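You operate a simulated robot arm through the tools that you are given. There is no shell and no other tool. Be economical: measure what you need, move in short steps, check, and stop when the job is done.

You run a simulated robot arm. Do the job below in one go: nothing can be reset, and whatever is moved stays where it is left.

JOB
Measure the steel bush in the caliper and plug its bore with the colour on the chart.
Fine: open the caliper again; the bush ends in the green tray.

The check looks at the end state, three seconds after you hand in, the way a careful person would. Anything else that was tipped, shoved, dropped, spilled or broken makes it a failure.

ROBOT AND FRAMES
A 6-joint arm with a two-finger parallel gripper, fixed in place. Base frame: the origin is at the foot of the arm, x ahead of it, y to its left, z up; the work surface is at about z = 900. Lengths are in mm, angles in rad, forces in N, time in s.
With the tool pointing down near the work surface it reaches from about 240 to 660 mm from the base axis. Its first joint turns from -1.152 to 1.152 rad. Payload 2.9 kg.
The TCP is the grasp point between the finger pads, 30 mm short of the fingertips. In the tool frame z runs along the fingers and y along their closing line. Largest opening 110 mm; finger width 20, thickness 10; the body of the gripper, 48 by 112 mm, starts 55 mm behind the TCP.
Orientation is that of the tool frame in the base frame, as a unit quaternion [x, y, z, w]. With the fingers straight down and closing along the base's y, the tool's x points along the base's -x, its y along +y and its z along -z.

CONTROLS
- The arm moves only by the tool move_arm. Its arguments are lists of equal length, an entry for each row: "travel": the shift along the tool's x, y, z in mm, a list of three; "rot": the turn, a rotation vector about the tool's x, y, z in rad, a list of three; "gripper": the opening, from 0 (shut) to 1 (fully open). In form: {"travel": [[dx, dy, dz], ...], "rot": [[rx, ry, rz], ...], "gripper": [gripper, ...]}. A call has 1 to 8 rows; each row shifts and turns the commanded pose from where the row before left it, along the tool's axes as they then stand. Rows are played at 5 a second. More than 50 mm and 0.15 rad between two rows, or a gripper value outside its range, and nothing of the call is played. Where a pose cannot be reached the arm comes as near as it can. A force on the tool above 40 N (or 10 N above the force at the start of the call, whichever is more), or a blocked arm, ends the call early, and 0.2 s more pass. The fingers move at their own pace (about 108 mm/s each) and stop on an object; they squeeze with about 27 N. The grip force told is the motor's: it shows also when the fingers shut on nothing. Time passes only in rows, and 0.2 s behind the last, so rows that do not move let the fingers close. The reply holds the time, the measured pose of the TCP, the force on the tool along the base axes, the opening and the grip force, in the units named above and with some noise.
- Cameras (640 x 400 px; columns grow to the right, rows downward): "scene" is fixed at [70, 436, 1405.1]; the picture's right is [-0.82, -0.57, 0.00], its down [-0.26, 0.37, -0.89] and it looks along [0.51, -0.73, -0.45] (base axes); focal length 340 px, centre (320, 200). "wrist" rides on the gripper at [72, 17, -103] in the tool frame; the picture's right is [-0.23, 0.97, 0.00], its down [-0.76, -0.18, -0.62] and it looks along [-0.61, -0.14, 0.78] (tool axes); focal length 222 px, centre (320, 200). There is no depth. A picture from a camera that has moved, and an enlarged one, comes with that camera's place and axes in the base frame and with its lens. The place of the scene camera against the robot may be out by one fixed shift of up to 18 mm in any direction.
- snapshot(camera): a new picture of that camera. It takes no simulated time.
- enlarge(camera, box): a new picture of the part [left, top, right, bottom] of that camera's present view, enlarged. It takes no simulated time.
- job_done(): hands the job in; it is judged then, once.

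Go step by step. Nothing tells you positions but the pictures and the camera data: compare them with the known pose of the tool, close in by small moves and look again before you grip or let go. The budget is 120 turns and 76 pictures, counting those below and the enlarged ones. Unless the task says otherwise, let go and move clear before handing in, and close with one line.

The tools are called as name(argument=value, ...) on one line, values as JSON. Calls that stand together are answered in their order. move_arm: Moves the arm, as the interface text tells. Its arguments: {"type":"object","properties":{"travel":{"type":"array","items":{"type":"array","items":{"type":"number"}}},"rot":{"type":"array","items":{"type":"array","items":{"type":"number"}}},"gripper":{"type":"array","items":{"type":"number"}}},"required":["travel","rot","gripper"]} The other tools are called the same way: snapshot (camera) takes a picture; enlarge (camera, box) takes an enlarged picture of a part of a camera's view; job_done () hands the job in.

At the start:

```text
clock: 0.0
ee_pos: [363.6, 62.3, 1135.6]
tool_rot: [-0.001, 1.0, 0.0, 0.0]
wrist_force: [0.1, -0.1, -0.3]
finger_gap: 110.0
grasp_force: 0.0
```

scene: 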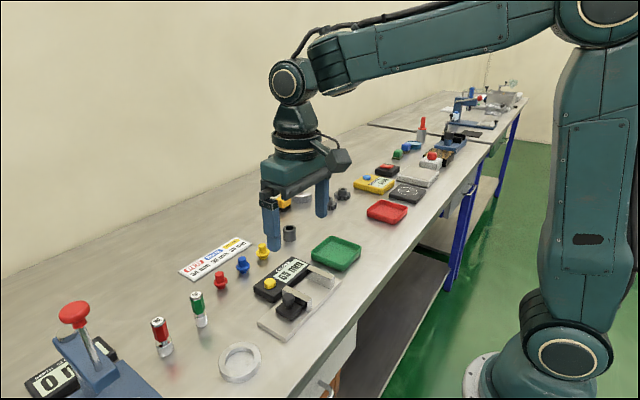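
wrist: 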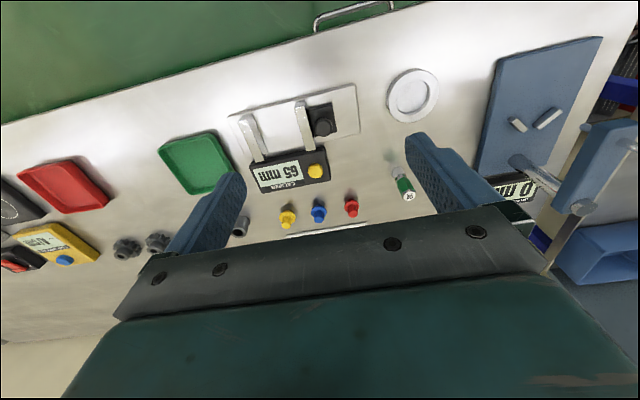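

I see a bench with a caliper (display reading, yellow button, black slider), a chart, three coloured plugs, a bush and green/red trays. I'll look closer at these before moving.

enlarge(camera="scene", box=[170, 220, 270, 290])

enlarge(camera="scene", box=[230, 170, 410, 350])

enlarge(camera="wrist", box=[200, 70, 440, 240])

```text
5.71 times, centred on (220, 255) of scene
camera zoom: at [70.0, 436.0, 1405.1], right [-0.82, -0.57, 0.0], down [-0.26, 0.37, -0.89], along [0.51, -0.73, -0.45], focal length 1943 px, centre (891, -114)
```

zoom: 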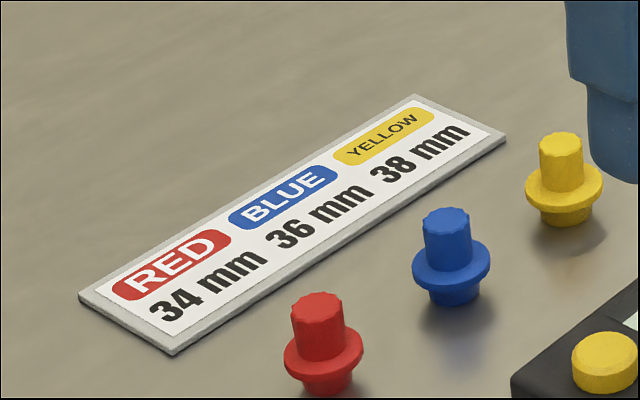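

```text
2.22 times, centred on (320, 260) of scene
camera zoom: at [70.0, 436.0, 1405.1], right [-0.82, -0.57, 0.0], down [-0.26, 0.37, -0.89], along [0.51, -0.73, -0.45], focal length 756 px, centre (320, 67)
```

zoom: 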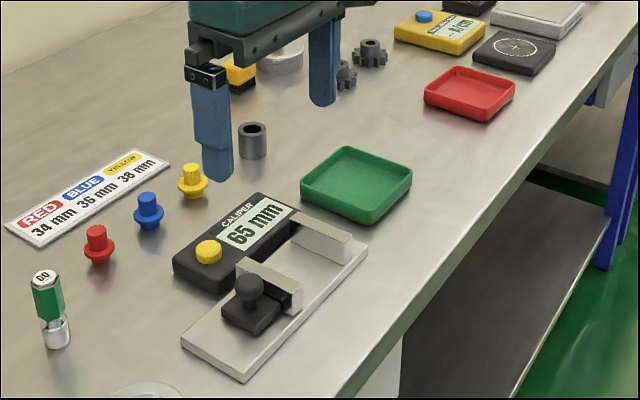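

```text
2.35 times, centred on (320, 155) of wrist
camera zoom: at [292.0, 78.0, 1239.8], right [0.23, 0.97, 0.0], down [0.76, -0.18, 0.62], along [0.61, -0.14, -0.78], focal length 523 px, centre (320, 306)
```

zoom: 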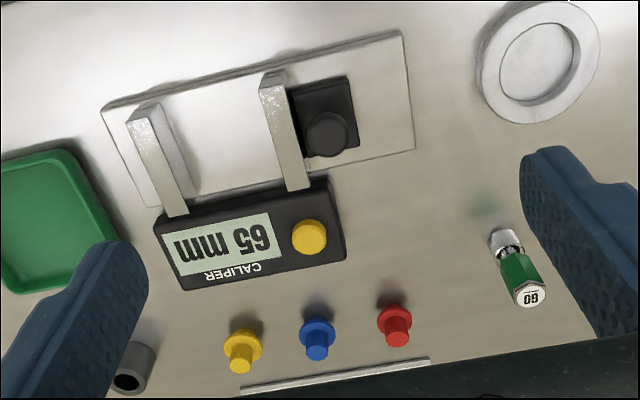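

The chart reads red 34, blue 36, yellow 38 mm. I take the bush to be near (571,-156), the plugs near x=577 at y=-57, 9 and 74, and the caliper knob near (402,56). I'll move above the bush and look.

move_arm(travel=[[-29, -31, 8], [-29, -31, 8], [-29, -31, 8], [-29, -31, 8], [-29, -31, 8], [-29, -31, 8], [-29, -32, 8], [0, 0, 30]], rot=[[0, 0, 0], [0, 0, 0], [0, 0, 0], [0, 0, 0], [0, 0, 0], [0, 0, 0], [0, 0, 0], [0, 0, 0]], gripper=[1, 0.8, 0.6, 0.6, 0.6, 0.6, 0.6, 0.6])

snapshot(camera="wrist")

snapshot(camera="scene")

```text
clock: 1.8
ee_pos: [566.9, -155.3, 1051.1]
tool_rot: [0.0, 1.0, 0.0, 0.0]
wrist_force: [0.6, -0.6, 0.6]
finger_gap: 65.9
grasp_force: 0.1
```

```text
70 pictures are left
camera wrist: at [494.7, -139.7, 1154.2], right [0.23, 0.97, 0.0], down [0.76, -0.18, 0.62], along [0.61, -0.14, -0.78], focal length 222 px, centre (320, 200)
```

wrist: 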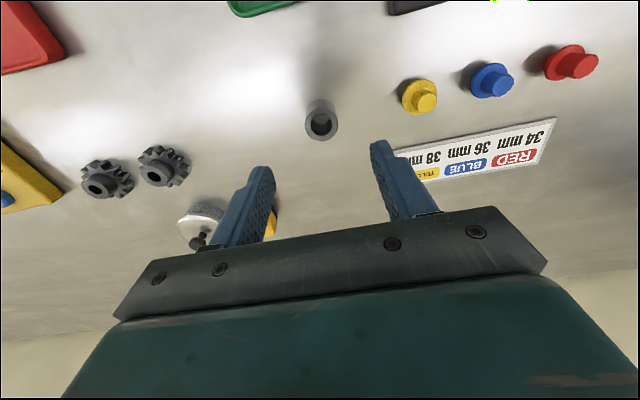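

```text
69 pictures are left
```

scene: 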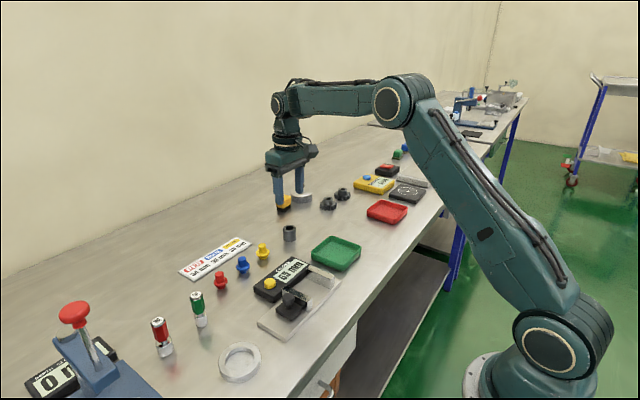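

The bush is under the gripper, near (571,-156). I'll enlarge it to judge its size and height.

enlarge(camera="wrist", box=[280, 80, 360, 150])

enlarge(camera="wrist", box=[390, 40, 610, 180])

```text
5.71 times, centred on (320, 115) of wrist
camera zoom: at [494.7, -139.7, 1154.2], right [0.23, 0.97, 0.0], down [0.76, -0.18, 0.62], along [0.61, -0.14, -0.78], focal length 1269 px, centre (320, 686)
```

zoom: 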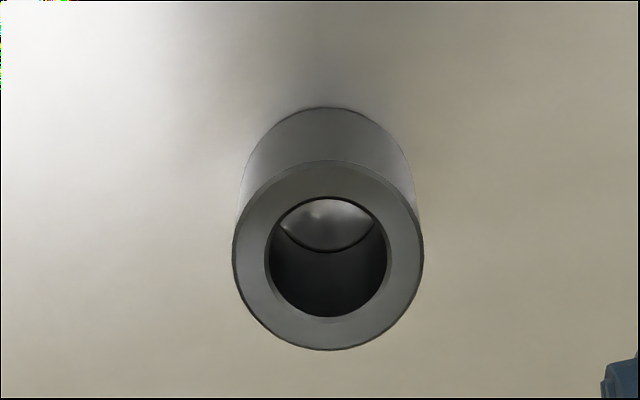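

```text
2.86 times, centred on (500, 110) of wrist
camera zoom: at [494.7, -139.7, 1154.2], right [0.23, 0.97, 0.0], down [0.76, -0.18, 0.62], along [0.61, -0.14, -0.78], focal length 635 px, centre (-194, 457)
```

zoom: 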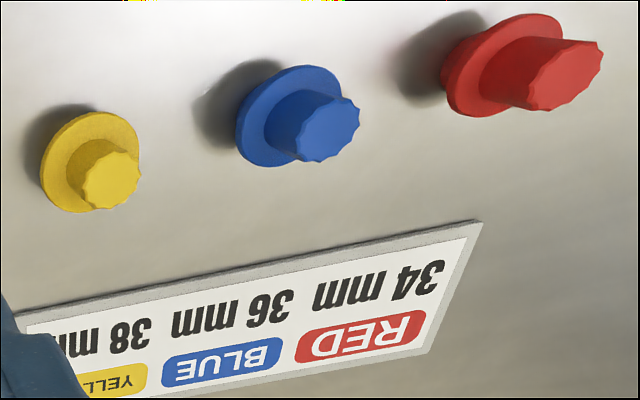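

The bush measures roughly 33–34 mm across and 34 mm tall, centred near (573.5,-157). I'll turn the gripper 90° so the fingers close along x, which keeps them clear of the caliper jaws later.

move_arm(travel=[[-6.6, -1.7, 0], [0, 0, 0], [0, 0, 0], [0, 0, 0], [0, 0, 0], [0, 0, 0]], rot=[[0, 0, 0], [0, 0, 0.1428], [0, 0, 0.1428], [0, 0, 0.1428], [0, 0, 0.1428], [0, 0, 0.1428]], gripper=[0.6, 0.6, 0.6, 0.6, 0.6, 0.6])

move_arm(travel=[[0, 0, 0], [0, 0, 0], [0, 0, 0], [0, 0, 0], [0, 0, 0], [0, 0, 0], [0, 0, 25], [0, 0, 25]], rot=[[0, 0, 0.1428], [0, 0, 0.1428], [0, 0, 0.1428], [0, 0, 0.1428], [0, 0, 0.1428], [0, 0, 0.1428], [0, 0, 0], [0, 0, 0]], gripper=[0.6, 0.6, 0.6, 0.6, 0.6, 0.6, 0.6, 0.6])

snapshot(camera="wrist")

```text
clock: 3.2
ee_pos: [574.6, -158.4, 1050.2]
tool_rot: [0.35, 0.937, 0.0, 0.0]
wrist_force: [0.9, 0.3, 0.2]
finger_gap: 66.2
grasp_force: 0.1
```

```text
clock: 5.0
ee_pos: [574.3, -157.7, 999.7]
tool_rot: [0.707, 0.707, -0.001, 0.0]
wrist_force: [-0.2, 0.2, -0.3]
finger_gap: 66.1
grasp_force: 0.0
```

```text
66 pictures are left
camera wrist: at [591.2, -85.6, 1103.4], right [0.97, -0.23, 0.0], down [-0.18, -0.76, 0.62], along [-0.14, -0.61, -0.78], focal length 222 px, centre (320, 200)
```

wrist: 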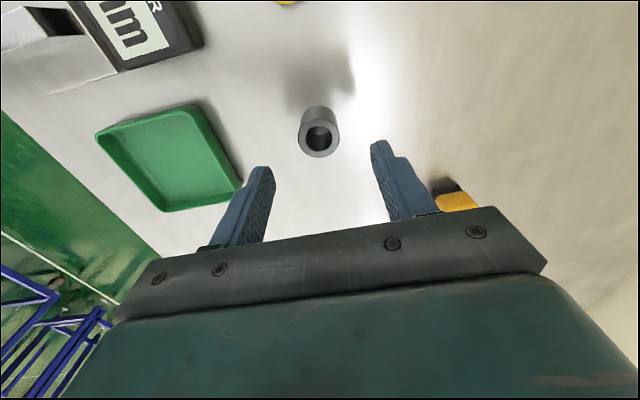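

The bush sits between the fingers, at about (574,-156). I'll descend to TCP z≈938 and check before gripping.

move_arm(travel=[[1.5, 0, 20], [0, 0, 20], [0, 0, 12], [0, 0, 10]], rot=[[0, 0, 0], [0, 0, 0], [0, 0, 0], [0, 0, 0]], gripper=[0.6, 0.6, 0.6, 0.6])

enlarge(camera="wrist", box=[200, 80, 440, 240])

```text
clock: 6.0
ee_pos: [574.0, -156.5, 938.9]
tool_rot: [0.707, 0.707, 0.0, 0.0]
wrist_force: [-0.7, 0.0, 0.0]
finger_gap: 66.0
grasp_force: 0.1
```

```text
2.50 times, centred on (320, 160) of wrist
camera zoom: at [590.6, -84.2, 1041.6], right [0.97, -0.23, 0.0], down [-0.18, -0.76, 0.62], along [-0.14, -0.61, -0.78], focal length 555 px, centre (320, 300)
```

zoom: 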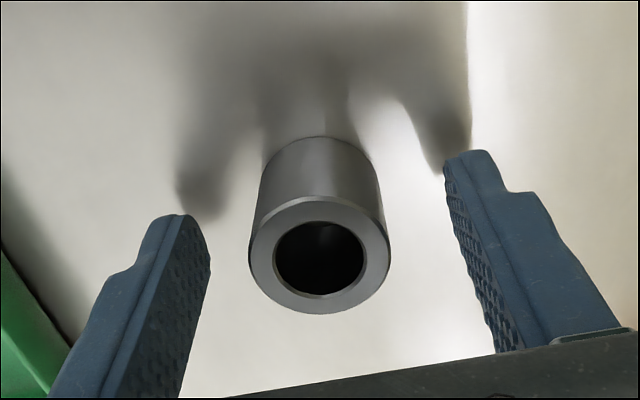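

The bush is centred between the fingers, so I'll grip it. The finger gap will also give a rough diameter.

move_arm(travel=[[1.2, 0, 0], [0, 0, 0], [0, 0, 0], [0, 0, 0]], rot=[[0, 0, 0], [0, 0, 0], [0, 0, 0], [0, 0, 0]], gripper=[0.5, 0.35, 0.2, 0.2])

```text
clock: 7.0
ee_pos: [573.4, -153.8, 937.8]
tool_rot: [0.708, 0.706, 0.0, 0.0]
wrist_force: [-0.3, 0.1, 0.3]
finger_gap: 33.7
grasp_force: 27.0
```

The gap reads 33.7 mm, so the bush is held. I'll lift it and carry it high toward the caliper.

move_arm(travel=[[0, 0, -40], [0, 0, -40], [0, 0, -40], [30, -34, 0], [30, -34, 0], [30, -34, 0], [30, -34, 0], [24, -32, 0]], rot=[[0, 0, 0], [0, 0, 0], [0, 0, 0], [0, 0, 0], [0, 0, 0], [0, 0, 0], [0, 0, 0], [0, 0, 0]], gripper=[0.2, 0.2, 0.2, 0.2, 0.2, 0.2, 0.2, 0.2])

snapshot(camera="wrist")

enlarge(camera="scene", box=[230, 180, 390, 350])

```text
clock: 8.8
ee_pos: [405.7, -10.6, 1056.7]
tool_rot: [0.707, 0.707, 0.0, 0.0]
wrist_force: [-1.1, -0.2, -1.2]
finger_gap: 33.6
grasp_force: 27.1
```

```text
64 pictures are left
camera wrist: at [423.0, 61.8, 1159.9], right [0.97, -0.23, 0.0], down [-0.18, -0.76, 0.62], along [-0.14, -0.61, -0.78], focal length 222 px, centre (320, 200)
```

wrist: 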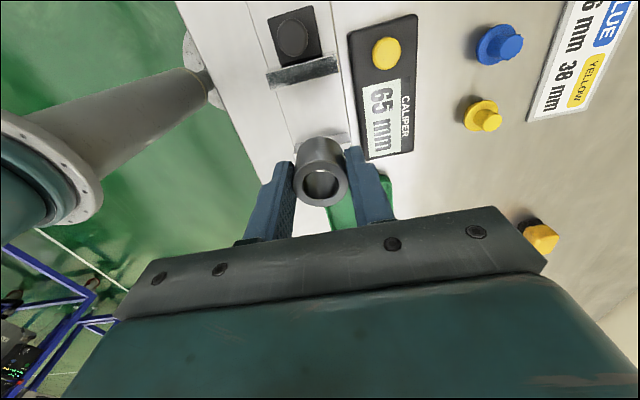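

```text
2.35 times, centred on (310, 265) of scene
camera zoom: at [70.0, 436.0, 1405.1], right [-0.82, -0.57, 0.0], down [-0.26, 0.37, -0.89], along [0.51, -0.73, -0.45], focal length 800 px, centre (344, 47)
```

zoom: 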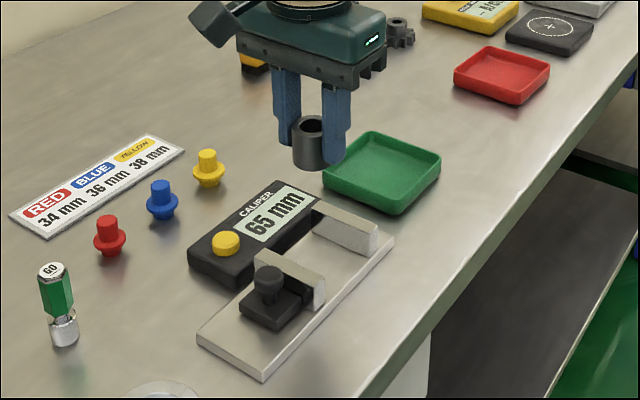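

I'll enlarge the wrist view to locate the jaws precisely.

enlarge(camera="wrist", box=[200, 0, 440, 160])

```text
2.50 times, centred on (320, 80) of wrist
camera zoom: at [423.0, 61.8, 1159.9], right [0.97, -0.23, 0.0], down [-0.18, -0.76, 0.62], along [-0.14, -0.61, -0.78], focal length 555 px, centre (320, 500)
```

zoom: 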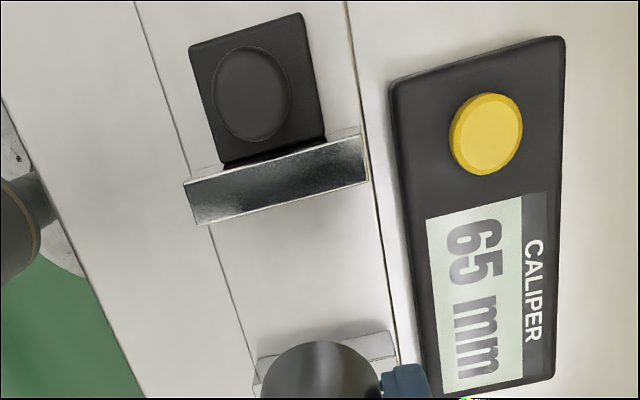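

I take the jaw gap to run from y≈-41 (fixed jaw) to y≈24 (slider), over x≈366–432, with the plate top near z≈907. I'll line the bush up at about (397,-18) and lower it to just above jaw height.

move_arm(travel=[[-7.4, -8.7, 0], [0, 0, 30], [0, 0, 30], [0, 0, 8]], rot=[[0, 0, 0], [0, 0, 0], [0, 0, 0], [0, 0, 0]], gripper=[0.2, 0.2, 0.2, 0.2])

enlarge(camera="wrist", box=[180, 0, 480, 240])

enlarge(camera="scene", box=[260, 220, 380, 340])

```text
clock: 9.8
ee_pos: [397.0, -18.2, 991.2]
tool_rot: [0.707, 0.707, 0.001, 0.001]
wrist_force: [0.0, -0.9, -1.5]
finger_gap: 33.9
grasp_force: 27.2
```

```text
1.67 times, centred on (330, 120) of wrist
camera zoom: at [414.3, 53.9, 1093.8], right [0.97, -0.23, 0.0], down [-0.18, -0.76, 0.62], along [-0.14, -0.61, -0.78], focal length 370 px, centre (303, 333)
```

zoom: 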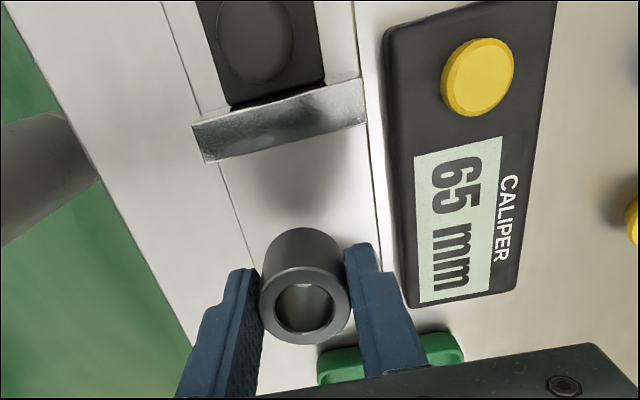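

```text
3.33 times, centred on (320, 280) of scene
camera zoom: at [70.0, 436.0, 1405.1], right [-0.82, -0.57, 0.0], down [-0.26, 0.37, -0.89], along [0.51, -0.73, -0.45], focal length 1134 px, centre (320, -67)
```

zoom: 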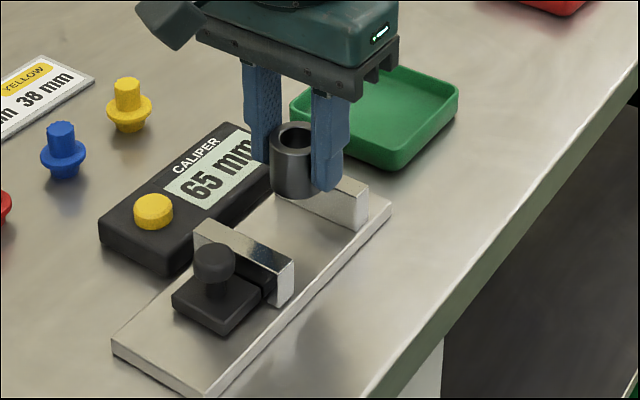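

The bush clears both jaws by several mm. I'll lower it in small steps, watching the force.

move_arm(travel=[[0, 0, 15], [0, 0, 15], [0, 0, 8]], rot=[[0, 0, 0], [0, 0, 0], [0, 0, 0]], gripper=[0.2, 0.2, 0.2])

enlarge(camera="scene", box=[270, 230, 370, 330])

```text
clock: 10.6
ee_pos: [398.6, -19.9, 953.4]
tool_rot: [0.707, 0.707, -0.001, 0.0]
wrist_force: [0.1, -1.1, -1.5]
finger_gap: 33.8
grasp_force: 26.7
```

```text
4.00 times, centred on (320, 280) of scene
camera zoom: at [70.0, 436.0, 1405.1], right [-0.82, -0.57, 0.0], down [-0.26, 0.37, -0.89], along [0.51, -0.73, -0.45], focal length 1360 px, centre (320, -120)
```

zoom: 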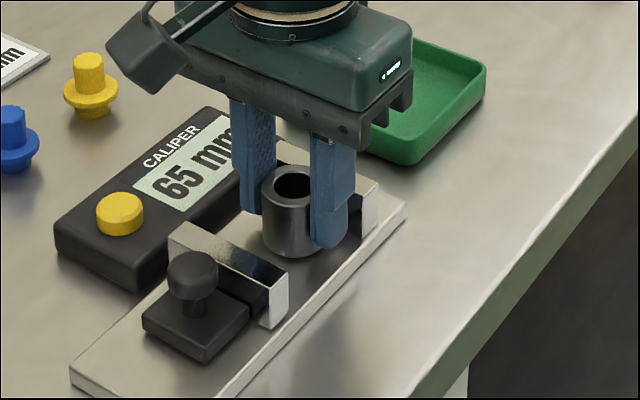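

The bush is inside the jaw gap, about 8 mm above the plate. I'll continue in fine steps.

move_arm(travel=[[0, 0, 2], [0, 0, 2], [0, 0, 1]], rot=[[0, 0, 0], [0, 0, 0], [0, 0, 0]], gripper=[0.2, 0.2, 0.2])

move_arm(travel=[[0, 0, 1], [0, 0, 0]], rot=[[0, 0, 0], [0, 0, 0]], gripper=[0.2, 0.2])

move_arm(travel=[[0, 0, 1], [0, 0, 0]], rot=[[0, 0, 0], [0, 0, 0]], gripper=[0.2, 0.2])

```text
clock: 11.4
ee_pos: [396.9, -18.0, 947.4]
tool_rot: [0.707, 0.707, 0.002, 0.001]
wrist_force: [-1.6, 1.4, 18.7]
finger_gap: 34.2
grasp_force: 26.6
```

```text
clock: 12.0
ee_pos: [397.2, -19.7, 946.9]
tool_rot: [0.707, 0.707, 0.001, 0.001]
wrist_force: [2.9, 1.1, 18.8]
finger_gap: 33.9
grasp_force: 27.0
```

```text
clock: 12.6
ee_pos: [397.7, -20.9, 945.8]
tool_rot: [0.707, 0.707, 0.0, 0.0]
wrist_force: [5.7, 0.7, 18.3]
finger_gap: 33.9
grasp_force: 26.6
```

The bush has touched down on the plate (18 N). I'll open slightly and lift clear.

move_arm(travel=[[0, 0, -1], [0, 0, 0], [0, 0, 0], [0, 0, -20], [0, 0, -30], [0, 0, -30]], rot=[[0, 0, 0], [0, 0, 0], [0, 0, 0], [0, 0, 0], [0, 0, 0], [0, 0, 0]], gripper=[0.35, 0.46, 0.46, 0.46, 0.46, 0.46])

snapshot(camera="wrist")

enlarge(camera="scene", box=[260, 220, 380, 340])

```text
clock: 14.0
ee_pos: [396.6, -21.3, 1028.7]
tool_rot: [0.707, 0.707, 0.0, 0.0]
wrist_force: [0.0, 0.4, 0.6]
finger_gap: 50.6
grasp_force: 0.0
```

```text
58 pictures are left
camera wrist: at [414.9, 50.6, 1130.9], right [0.97, -0.23, 0.0], down [-0.18, -0.76, 0.62], along [-0.14, -0.61, -0.78], focal length 222 px, centre (320, 200)
```

wrist: 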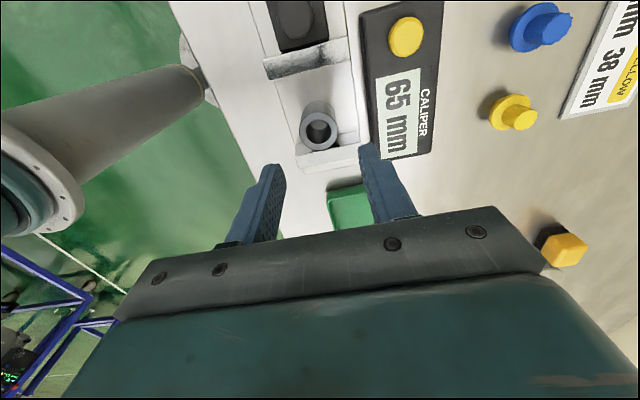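

```text
3.33 times, centred on (320, 280) of scene
camera zoom: at [70.0, 436.0, 1405.1], right [-0.82, -0.57, 0.0], down [-0.26, 0.37, -0.89], along [0.51, -0.73, -0.45], focal length 1134 px, centre (320, -67)
```

zoom: 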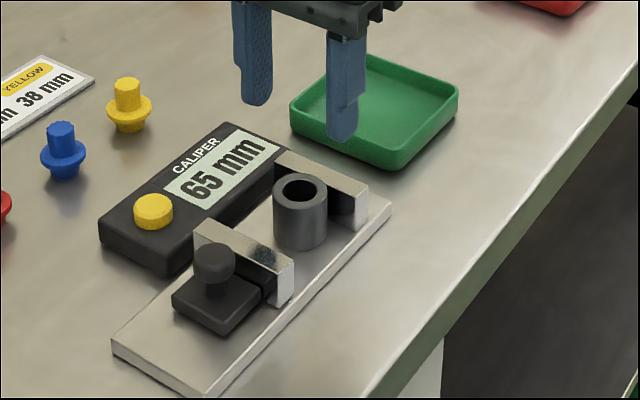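

The bush stands upright by the fixed jaw. Next I'll move over the slider knob and look.

move_arm(travel=[[38, 2, 0], [38, 2, 0], [0, 0, 0]], rot=[[0, 0, 0], [0, 0, 0], [0, 0, 0]], gripper=[0.46, 0.46, 0.46])

enlarge(camera="wrist", box=[200, 60, 440, 220])

```text
clock: 14.8
ee_pos: [398.6, 56.4, 1025.0]
tool_rot: [0.708, 0.706, 0.0, 0.0]
wrist_force: [0.3, 0.4, 0.8]
finger_gap: 50.4
grasp_force: 0.1
```

```text
2.50 times, centred on (320, 140) of wrist
camera zoom: at [415.7, 127.6, 1129.3], right [0.97, -0.23, 0.0], down [-0.18, -0.76, 0.62], along [-0.14, -0.61, -0.78], focal length 555 px, centre (320, 350)
```

zoom: 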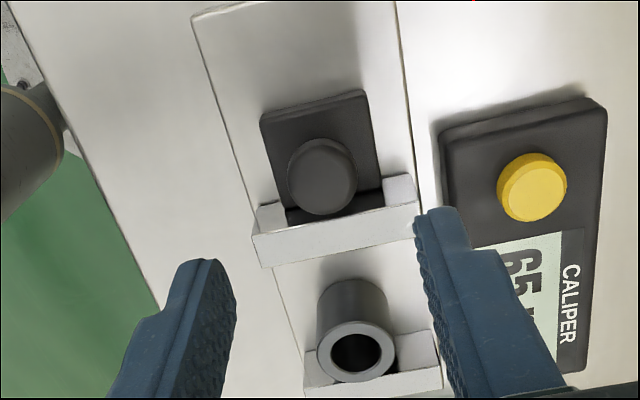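

The knob is about 22 mm in diameter, near (401,56) with its top near z≈945. I'll lower the open fingers around it to TCP z≈958.

move_arm(travel=[[0, 2.4, 25], [0, 0, 25], [0, 0, 12], [0, 0, 5]], rot=[[0, 0, 0], [0, 0, 0], [0, 0, 0], [0, 0, 0]], gripper=[0.42, 0.42, 0.42, 0.42])

enlarge(camera="wrist", box=[200, 80, 440, 240])

enlarge(camera="scene", box=[240, 240, 340, 340])

```text
clock: 15.8
ee_pos: [403.8, 56.5, 960.2]
tool_rot: [0.707, 0.707, 0.0, 0.0]
wrist_force: [0.1, -0.7, -0.5]
finger_gap: 46.1
grasp_force: 0.0
```

```text
2.50 times, centred on (320, 160) of wrist
camera zoom: at [420.1, 128.2, 1062.1], right [0.97, -0.23, 0.0], down [-0.18, -0.76, 0.62], along [-0.14, -0.61, -0.78], focal length 555 px, centre (320, 300)
```

zoom: 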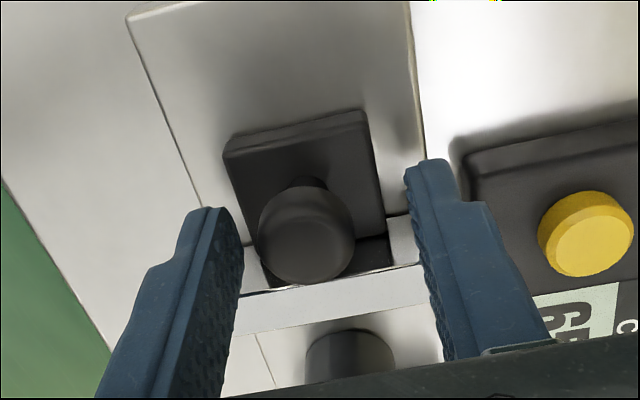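

```text
4.00 times, centred on (290, 290) of scene
camera zoom: at [70.0, 436.0, 1405.1], right [-0.82, -0.57, 0.0], down [-0.26, 0.37, -0.89], along [0.51, -0.73, -0.45], focal length 1360 px, centre (440, -160)
```

zoom: 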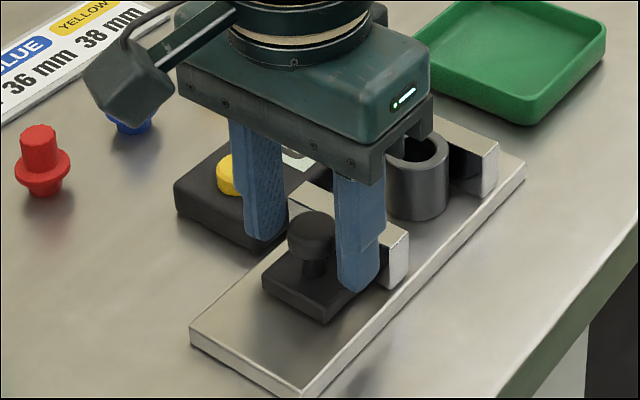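

The knob is between the fingers. I'll close on it.

move_arm(travel=[[0, -1, 0], [0, 0, 0], [0, 0, 0], [0, 0, 0]], rot=[[0, 0, 0], [0, 0, 0], [0, 0, 0], [0, 0, 0]], gripper=[0.35, 0.25, 0.1, 0.1])

```text
clock: 16.8
ee_pos: [400.3, 56.6, 958.3]
tool_rot: [0.706, 0.708, -0.002, -0.002]
wrist_force: [-16.8, 1.0, 2.6]
finger_gap: 23.1
grasp_force: 45.2
```

The knob is gripped, with a small side load, so I'll shift 1.5 mm to ease it. Then I'll slide toward the bush.

move_arm(travel=[[0, -1.5, 0], [-4, 0, 0], [-5, 0, 0], [-5, 0, 0], [-5, 0, 0], [-4, 0, 0], [0, 0, 0]], rot=[[0, 0, 0], [0, 0, 0], [0, 0, 0], [0, 0, 0], [0, 0, 0], [0, 0, 0], [0, 0, 0]], gripper=[0.1, 0.1, 0.1, 0.1, 0.1, 0.1, 0.1])

enlarge(camera="scene", box=[250, 230, 370, 330])

```text
clock: 18.4
ee_pos: [400.1, 33.6, 958.1]
tool_rot: [0.707, 0.707, -0.001, -0.001]
wrist_force: [-4.2, -0.6, -31.8]
finger_gap: 23.3
grasp_force: 44.8
```

```text
4.00 times, centred on (310, 280) of scene
camera zoom: at [70.3, 436.1, 1405.1], right [-0.82, -0.57, 0.0], down [-0.26, 0.37, -0.89], along [0.51, -0.73, -0.45], focal length 1360 px, centre (360, -120)
```

zoom: 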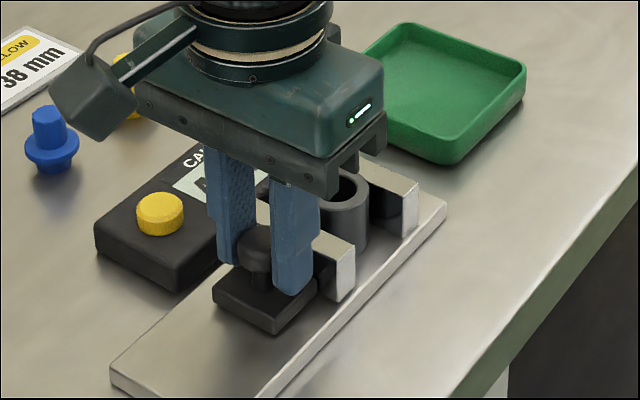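

The slider follows, but the tool is being pulled down by about 32 N. I'll lower the hand slightly to relieve it.

move_arm(travel=[[0, 0, 1], [0, 0, 0]], rot=[[0, 0, 0], [0, 0, 0]], gripper=[0.1, 0.1])

```text
clock: 19.0
ee_pos: [400.3, 33.4, 959.9]
tool_rot: [0.707, 0.707, 0.0, 0.0]
wrist_force: [-12.8, 0.5, -9.5]
finger_gap: 23.3
grasp_force: 44.9
```

Better. I'll continue in small steps until the jaws meet the bush.

move_arm(travel=[[-2, -0.5, 0], [-2, 0, 0], [-1, 0, 0], [0, 0, 0]], rot=[[0, 0, 0], [0, 0, 0], [0, 0, 0], [0, 0, 0]], gripper=[0.1, 0.1, 0.1, 0.1])

move_arm(travel=[[-1, 0, 0], [-1, 0, 0], [0, 0, 0]], rot=[[0, 0, 0], [0, 0, 0], [0, 0, 0]], gripper=[0.1, 0.1, 0.1])

enlarge(camera="scene", box=[250, 230, 370, 330])

```text
clock: 20.0
ee_pos: [400.5, 28.9, 959.9]
tool_rot: [0.707, 0.707, 0.001, 0.0]
wrist_force: [-12.2, 1.2, 7.8]
finger_gap: 23.1
grasp_force: 45.3
```

```text
clock: 20.8
ee_pos: [400.2, 26.9, 960.5]
tool_rot: [0.707, 0.707, 0.0, 0.001]
wrist_force: [-10.2, 0.8, 9.7]
finger_gap: 23.1
grasp_force: 45.2
```

```text
4.00 times, centred on (310, 280) of scene
camera zoom: at [69.6, 436.0, 1405.1], right [-0.82, -0.57, 0.0], down [-0.26, 0.37, -0.89], along [0.51, -0.73, -0.45], focal length 1360 px, centre (360, -120)
```

zoom: 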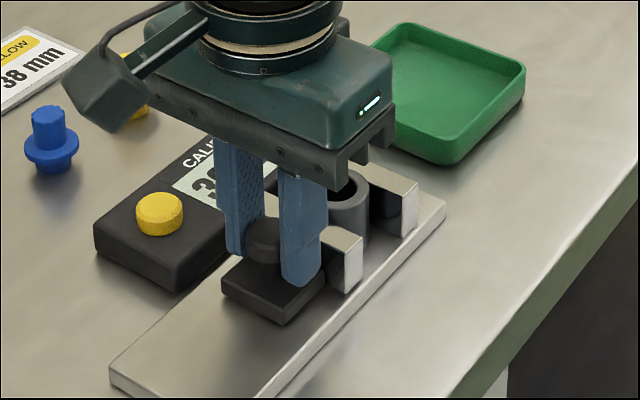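

The display now starts with a 3 and the jaw is nearly on the bush. I'll take half-mm steps watching the y force.

move_arm(travel=[[-1, 0, 0], [0, 0, 0], [0, 0, 0]], rot=[[0, 0, 0], [0, 0, 0], [0, 0, 0]], gripper=[0.1, 0.1, 0.1])

move_arm(travel=[[-1, 0, 0], [0, 0, 0], [0, 0, 0]], rot=[[0, 0, 0], [0, 0, 0], [0, 0, 0]], gripper=[0.1, 0.1, 0.1])

enlarge(camera="wrist", box=[200, 80, 500, 260])

```text
clock: 21.6
ee_pos: [399.1, 25.8, 959.4]
tool_rot: [0.707, 0.707, 0.0, 0.001]
wrist_force: [-13.4, 0.7, 23.6]
finger_gap: 23.3
grasp_force: 44.4
```

```text
clock: 22.4
ee_pos: [400.4, 25.1, 958.8]
tool_rot: [0.706, 0.708, 0.0, 0.001]
wrist_force: [-12.6, 5.1, 25.1]
finger_gap: 23.1
grasp_force: 45.0
```

```text
2.13 times, centred on (350, 170) of wrist
camera zoom: at [416.8, 97.3, 1062.5], right [0.97, -0.23, 0.0], down [-0.18, -0.76, 0.62], along [-0.14, -0.61, -0.78], focal length 474 px, centre (256, 264)
```

zoom: 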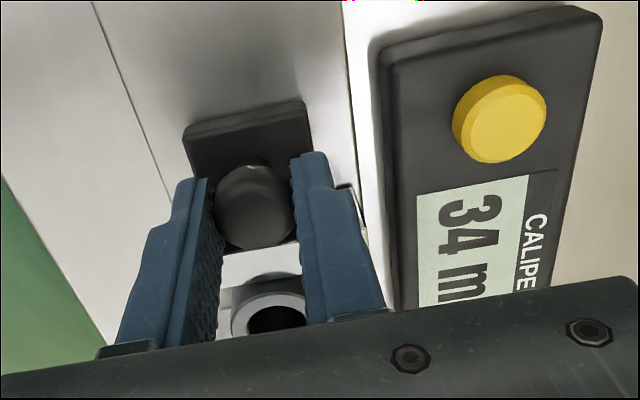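

It reads 34 mm, with contact just building. I'll nudge once more to be sure the bush is nipped.

move_arm(travel=[[-1, 0, -0.5], [0, 0, 0], [0, 0, 0]], rot=[[0, 0, 0], [0, 0, 0], [0, 0, 0]], gripper=[0.1, 0.1, 0.1])

enlarge(camera="wrist", box=[200, 80, 500, 260])

```text
clock: 23.2
ee_pos: [399.4, 24.6, 959.5]
tool_rot: [0.706, 0.709, 0.001, -0.001]
wrist_force: [-7.5, 16.5, 12.9]
finger_gap: 22.9
grasp_force: 45.0
```

```text
2.13 times, centred on (350, 170) of wrist
camera zoom: at [416.8, 97.1, 1062.5], right [0.97, -0.22, 0.0], down [-0.17, -0.76, 0.62], along [-0.14, -0.61, -0.78], focal length 474 px, centre (256, 264)
```

zoom: 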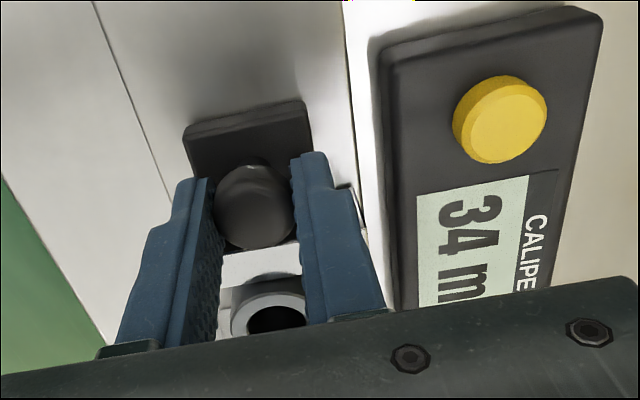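

The caliper nips the bush at 34 mm, so the red plug is the one. I'll open the caliper again.

move_arm(travel=[[4, 0, 0], [5, 0, 0], [5, 0, 0], [5, 0, 0], [5, 0, 0], [5, 0, 0], [4, 0, 0], [0, 0, 0]], rot=[[0, 0, 0], [0, 0, 0], [0, 0, 0], [0, 0, 0], [0, 0, 0], [0, 0, 0], [0, 0, 0], [0, 0, 0]], gripper=[0.1, 0.1, 0.1, 0.1, 0.1, 0.1, 0.1, 0.1])

enlarge(camera="wrist", box=[200, 80, 500, 260])

```text
clock: 25.0
ee_pos: [400.2, 57.3, 960.7]
tool_rot: [0.708, 0.706, -0.002, 0.0]
wrist_force: [-5.7, -15.0, -10.6]
finger_gap: 23.5
grasp_force: 45.4
```

```text
2.13 times, centred on (350, 170) of wrist
camera zoom: at [417.5, 128.7, 1062.1], right [0.97, -0.23, 0.0], down [-0.18, -0.76, 0.62], along [-0.15, -0.61, -0.78], focal length 474 px, centre (256, 264)
```

zoom: 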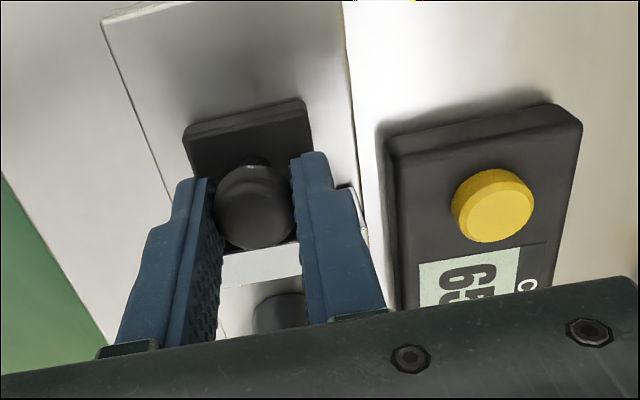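

The caliper is back at 65 mm. I'll ease off, release the knob and go back up over the bush.

move_arm(travel=[[-0.8, 0, 0], [0, 0, 0], [0, 0, 0], [0, 0, -25], [0, 0, -30], [-30, -1, 0], [-30, -1, 0], [-18, 0, 0]], rot=[[0, 0, 0], [0, 0, 0], [0, 0, 0], [0, 0, 0], [0, 0, 0], [0, 0, 0], [0, 0, 0], [0, 0, 0]], gripper=[0.25, 0.42, 0.42, 0.42, 0.42, 0.46, 0.46, 0.46])

snapshot(camera="wrist")

enlarge(camera="scene", box=[250, 210, 390, 340])

```text
clock: 26.8
ee_pos: [397.3, -21.7, 1012.6]
tool_rot: [0.707, 0.707, 0.0, 0.0]
wrist_force: [-0.2, -0.2, -0.1]
finger_gap: 50.4
grasp_force: 0.1
```

```text
48 pictures are left
camera wrist: at [414.0, 50.8, 1116.8], right [0.97, -0.23, 0.0], down [-0.18, -0.76, 0.62], along [-0.14, -0.61, -0.78], focal length 222 px, centre (320, 200)
```

wrist: 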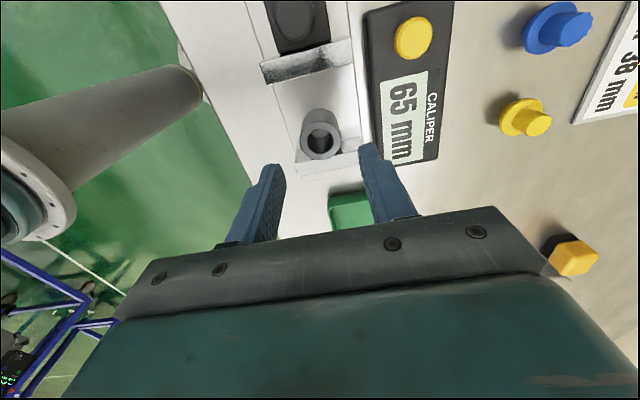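

```text
3.08 times, centred on (320, 275) of scene
camera zoom: at [70.0, 436.0, 1405.1], right [-0.82, -0.57, 0.0], down [-0.26, 0.37, -0.89], along [0.51, -0.73, -0.45], focal length 1046 px, centre (320, -31)
```

zoom: 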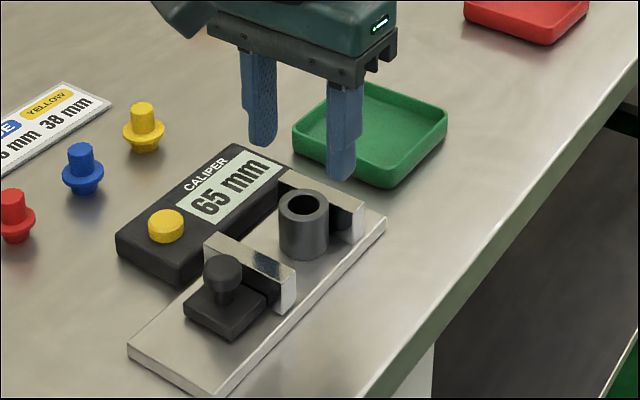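

The bush stands at about (397,-23). I'll descend and grip it.

move_arm(travel=[[-1.5, 0, 25], [0, 0, 25], [0, 0, 14], [0, 0, 0], [0, 0, 0], [0, 0, 0], [0, 0, 0]], rot=[[0, 0, 0], [0, 0, 0], [0, 0, 0], [0, 0, 0], [0, 0, 0], [0, 0, 0], [0, 0, 0]], gripper=[0.46, 0.46, 0.46, 0.46, 0.35, 0.2, 0.2])

```text
clock: 28.4
ee_pos: [398.6, -24.0, 951.2]
tool_rot: [0.708, 0.707, -0.001, 0.0]
wrist_force: [-0.5, -0.5, -0.1]
finger_gap: 33.6
grasp_force: 27.0
```

Gripped. I'll lift and carry it over the green tray.

move_arm(travel=[[0, 0, -30], [0, 0, -40], [0, 0, -30], [-34, 9, 0], [-34, 9, 0], [-34, 9, 0], [-33, 9, 0], [0, 0, 0]], rot=[[0, 0, 0], [0, 0, 0], [0, 0, 0], [0, 0, 0], [0, 0, 0], [0, 0, 0], [0, 0, 0], [0, 0, 0]], gripper=[0.2, 0.2, 0.2, 0.2, 0.2, 0.2, 0.2, 0.2])

snapshot(camera="wrist")

enlarge(camera="scene", box=[270, 190, 400, 290])

```text
clock: 30.2
ee_pos: [435.8, -158.9, 1051.4]
tool_rot: [0.706, 0.708, 0.001, 0.0]
wrist_force: [-1.2, -0.3, -1.2]
finger_gap: 33.3
grasp_force: 27.3
```

```text
46 pictures are left
camera wrist: at [452.5, -87.4, 1154.0], right [0.97, -0.23, 0.0], down [-0.18, -0.76, 0.62], along [-0.14, -0.61, -0.78], focal length 222 px, centre (320, 200)
```

wrist: 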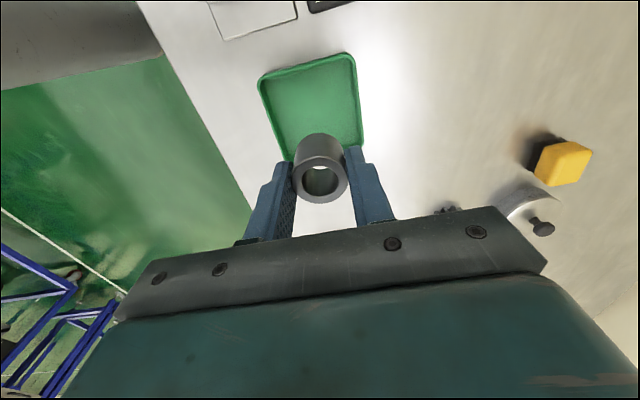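

```text
4.00 times, centred on (335, 240) of scene
camera zoom: at [70.1, 436.0, 1405.1], right [-0.82, -0.57, 0.0], down [-0.26, 0.37, -0.89], along [0.51, -0.73, -0.45], focal length 1360 px, centre (260, 40)
```

zoom: 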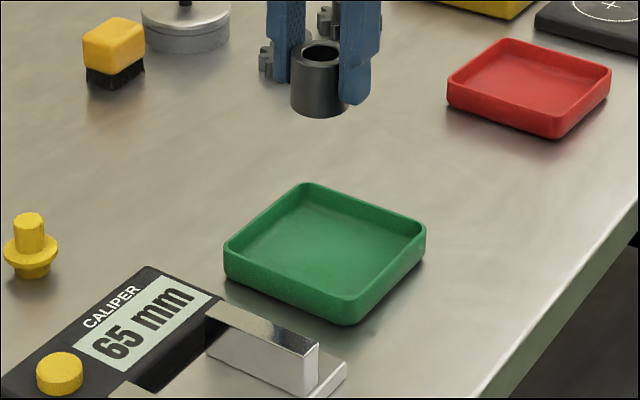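

The tray spans x≈386–475 and y≈-114…-200, so its centre is near (430,-157). I'll lower toward its floor.

move_arm(travel=[[0, -4, 30], [0, 0, 30], [0, 0, 25], [0, 0, 10]], rot=[[0, 0, 0], [0, 0, 0], [0, 0, 0], [0, 0, 0]], gripper=[0.2, 0.2, 0.2, 0.2])

enlarge(camera="scene", box=[280, 200, 390, 290])

```text
clock: 31.2
ee_pos: [431.0, -158.3, 955.9]
tool_rot: [0.708, 0.707, 0.001, 0.0]
wrist_force: [-0.6, 0.1, -1.8]
finger_gap: 33.3
grasp_force: 27.0
```

```text
4.44 times, centred on (335, 245) of scene
camera zoom: at [70.0, 436.0, 1405.1], right [-0.82, -0.57, 0.0], down [-0.26, 0.37, -0.89], along [0.51, -0.73, -0.45], focal length 1512 px, centre (253, 0)
```

zoom: 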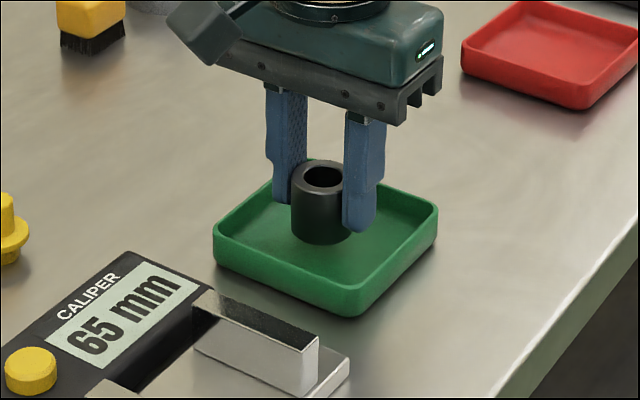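

Centred over the tray; now fine steps down until it touches.

move_arm(travel=[[0, 0, 3], [0, 0, 3], [0, 0, 2], [0, 0, 0]], rot=[[0, 0, 0], [0, 0, 0], [0, 0, 0], [0, 0, 0]], gripper=[0.2, 0.2, 0.2, 0.2])

move_arm(travel=[[0, 0, 2], [0, 0, 0]], rot=[[0, 0, 0], [0, 0, 0]], gripper=[0.2, 0.2])

```text
clock: 32.2
ee_pos: [430.3, -158.3, 947.2]
tool_rot: [0.707, 0.707, 0.001, 0.0]
wrist_force: [-0.9, 0.8, -1.4]
finger_gap: 33.2
grasp_force: 27.4
```

```text
clock: 32.8
ee_pos: [430.1, -157.5, 944.7]
tool_rot: [0.707, 0.707, 0.0, 0.0]
wrist_force: [-0.1, -0.1, -1.8]
finger_gap: 33.3
grasp_force: 27.2
```

move_arm(travel=[[0, 0, 1.2], [0, 0, 0]], rot=[[0, 0, 0], [0, 0, 0]], gripper=[0.2, 0.2])

move_arm(travel=[[0, 0, 1.2], [0, 0, 0]], rot=[[0, 0, 0], [0, 0, 0]], gripper=[0.2, 0.2])

```text
clock: 33.4
ee_pos: [430.1, -157.5, 944.1]
tool_rot: [0.707, 0.708, 0.0, 0.0]
wrist_force: [0.7, 0.2, 2.5]
finger_gap: 33.4
grasp_force: 27.0
```

```text
clock: 34.0
ee_pos: [430.5, -158.4, 943.8]
tool_rot: [0.707, 0.707, 0.0, 0.001]
wrist_force: [-6.2, -1.1, 21.0]
finger_gap: 33.6
grasp_force: 27.1
```

The bush is on the tray floor (21 N). I'll release it, lift and head to the red plug near (576,74).

move_arm(travel=[[0, 0, -1.2], [0, 0, 0], [0, 0, 0], [0, 0, -30], [0, 0, -45], [0, 0, -45]], rot=[[0, 0, 0], [0, 0, 0], [0, 0, 0], [0, 0, 0], [0, 0, 0], [0, 0, 0]], gripper=[0.33, 0.45, 0.45, 0.45, 0.45, 0.45])

enlarge(camera="wrist", box=[220, 30, 420, 180])

move_arm(travel=[[39, 24, 0], [39, 24, 0], [39, 24, 0], [39, 24, 0], [39, 24, 0], [37, 26, 0], [0, 0, 0]], rot=[[0, 0, 0], [0, 0, 0], [0, 0, 0], [0, 0, 0], [0, 0, 0], [0, 0, 0], [0, 0, 0]], gripper=[0.45, 0.45, 0.45, 0.45, 0.45, 0.45, 0.45])

snapshot(camera="wrist")

```text
clock: 35.4
ee_pos: [430.8, -155.9, 1062.6]
tool_rot: [0.707, 0.707, 0.0, 0.001]
wrist_force: [0.3, 0.0, 0.0]
finger_gap: 49.5
grasp_force: 0.0
```

```text
2.67 times, centred on (320, 105) of wrist
camera zoom: at [447.5, -84.2, 1166.3], right [0.97, -0.23, 0.0], down [-0.18, -0.76, 0.62], along [-0.14, -0.61, -0.78], focal length 592 px, centre (320, 453)
```

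zoom: 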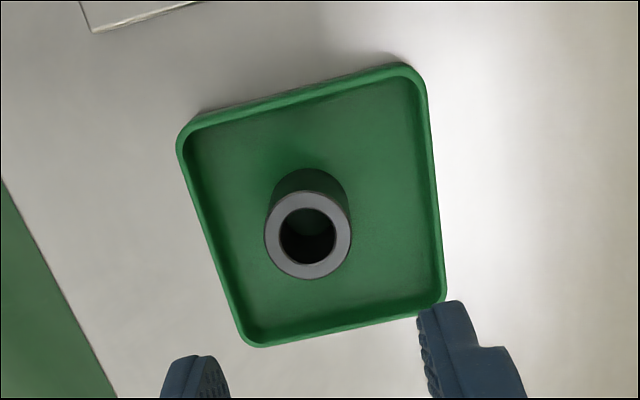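

```text
clock: 37.0
ee_pos: [575.2, 77.3, 1064.8]
tool_rot: [0.707, 0.707, 0.0, 0.0]
wrist_force: [0.2, -0.2, -0.3]
finger_gap: 49.5
grasp_force: 0.0
```

```text
42 pictures are left
camera wrist: at [592.4, 147.9, 1166.9], right [0.97, -0.23, 0.0], down [-0.18, -0.76, 0.62], along [-0.14, -0.61, -0.78], focal length 222 px, centre (320, 200)
```

wrist: 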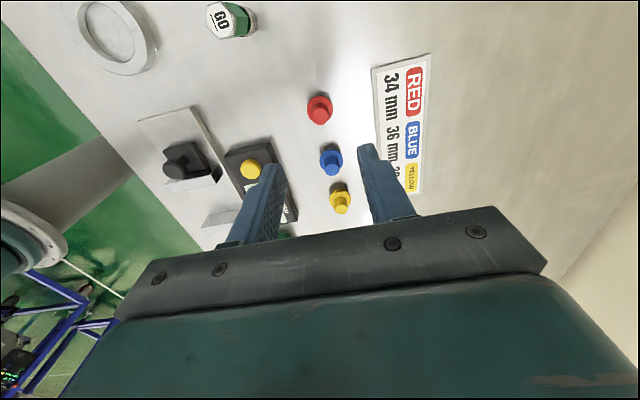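

The tray view puts the bush slightly left of the tray centre, standing upright; I'll re-measure it before insertion. Next I'll locate the red plug.

enlarge(camera="wrist", box=[280, 75, 360, 145])

enlarge(camera="scene", box=[280, 200, 390, 290])

enlarge(camera="scene", box=[195, 250, 255, 300])

```text
5.71 times, centred on (320, 110) of wrist
camera zoom: at [592.4, 147.9, 1166.9], right [0.97, -0.23, 0.0], down [-0.18, -0.76, 0.62], along [-0.14, -0.61, -0.78], focal length 1269 px, centre (320, 714)
```

zoom: 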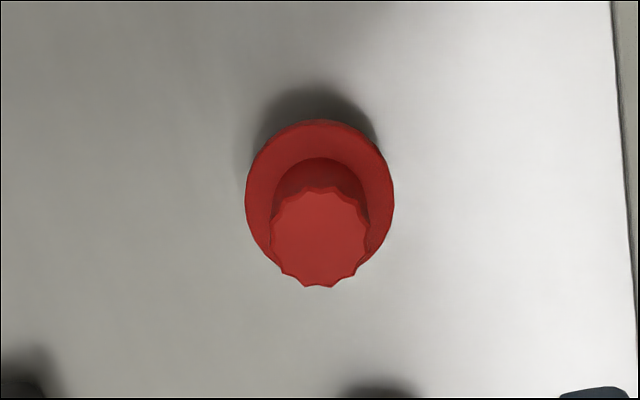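

```text
4.44 times, centred on (335, 245) of scene
camera zoom: at [70.0, 436.0, 1405.1], right [-0.82, -0.57, 0.0], down [-0.26, 0.37, -0.89], along [0.51, -0.73, -0.45], focal length 1512 px, centre (253, 0)
```

zoom: 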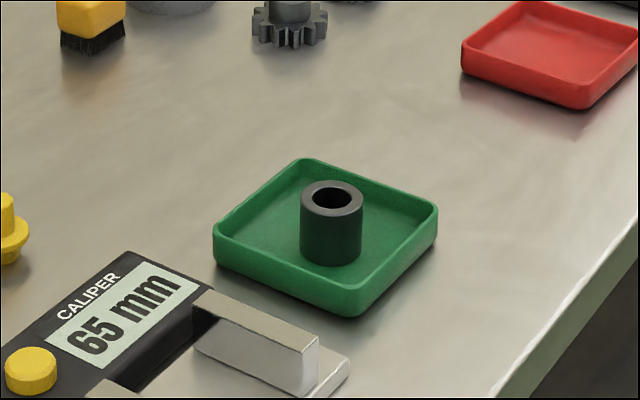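

```text
8.00 times, centred on (225, 275) of scene
camera zoom: at [70.0, 436.0, 1405.1], right [-0.82, -0.57, 0.0], down [-0.26, 0.37, -0.89], along [0.51, -0.73, -0.45], focal length 2721 px, centre (1080, -400)
```

zoom: 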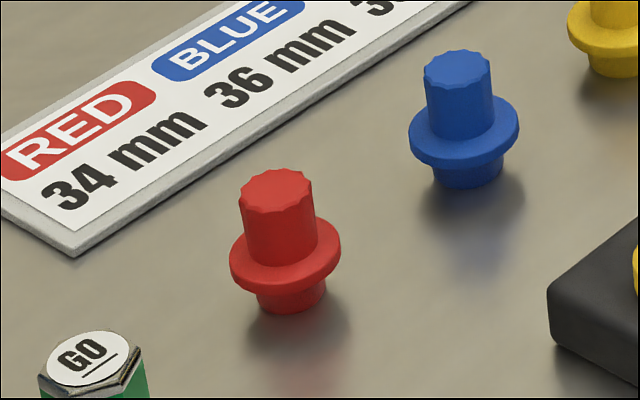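

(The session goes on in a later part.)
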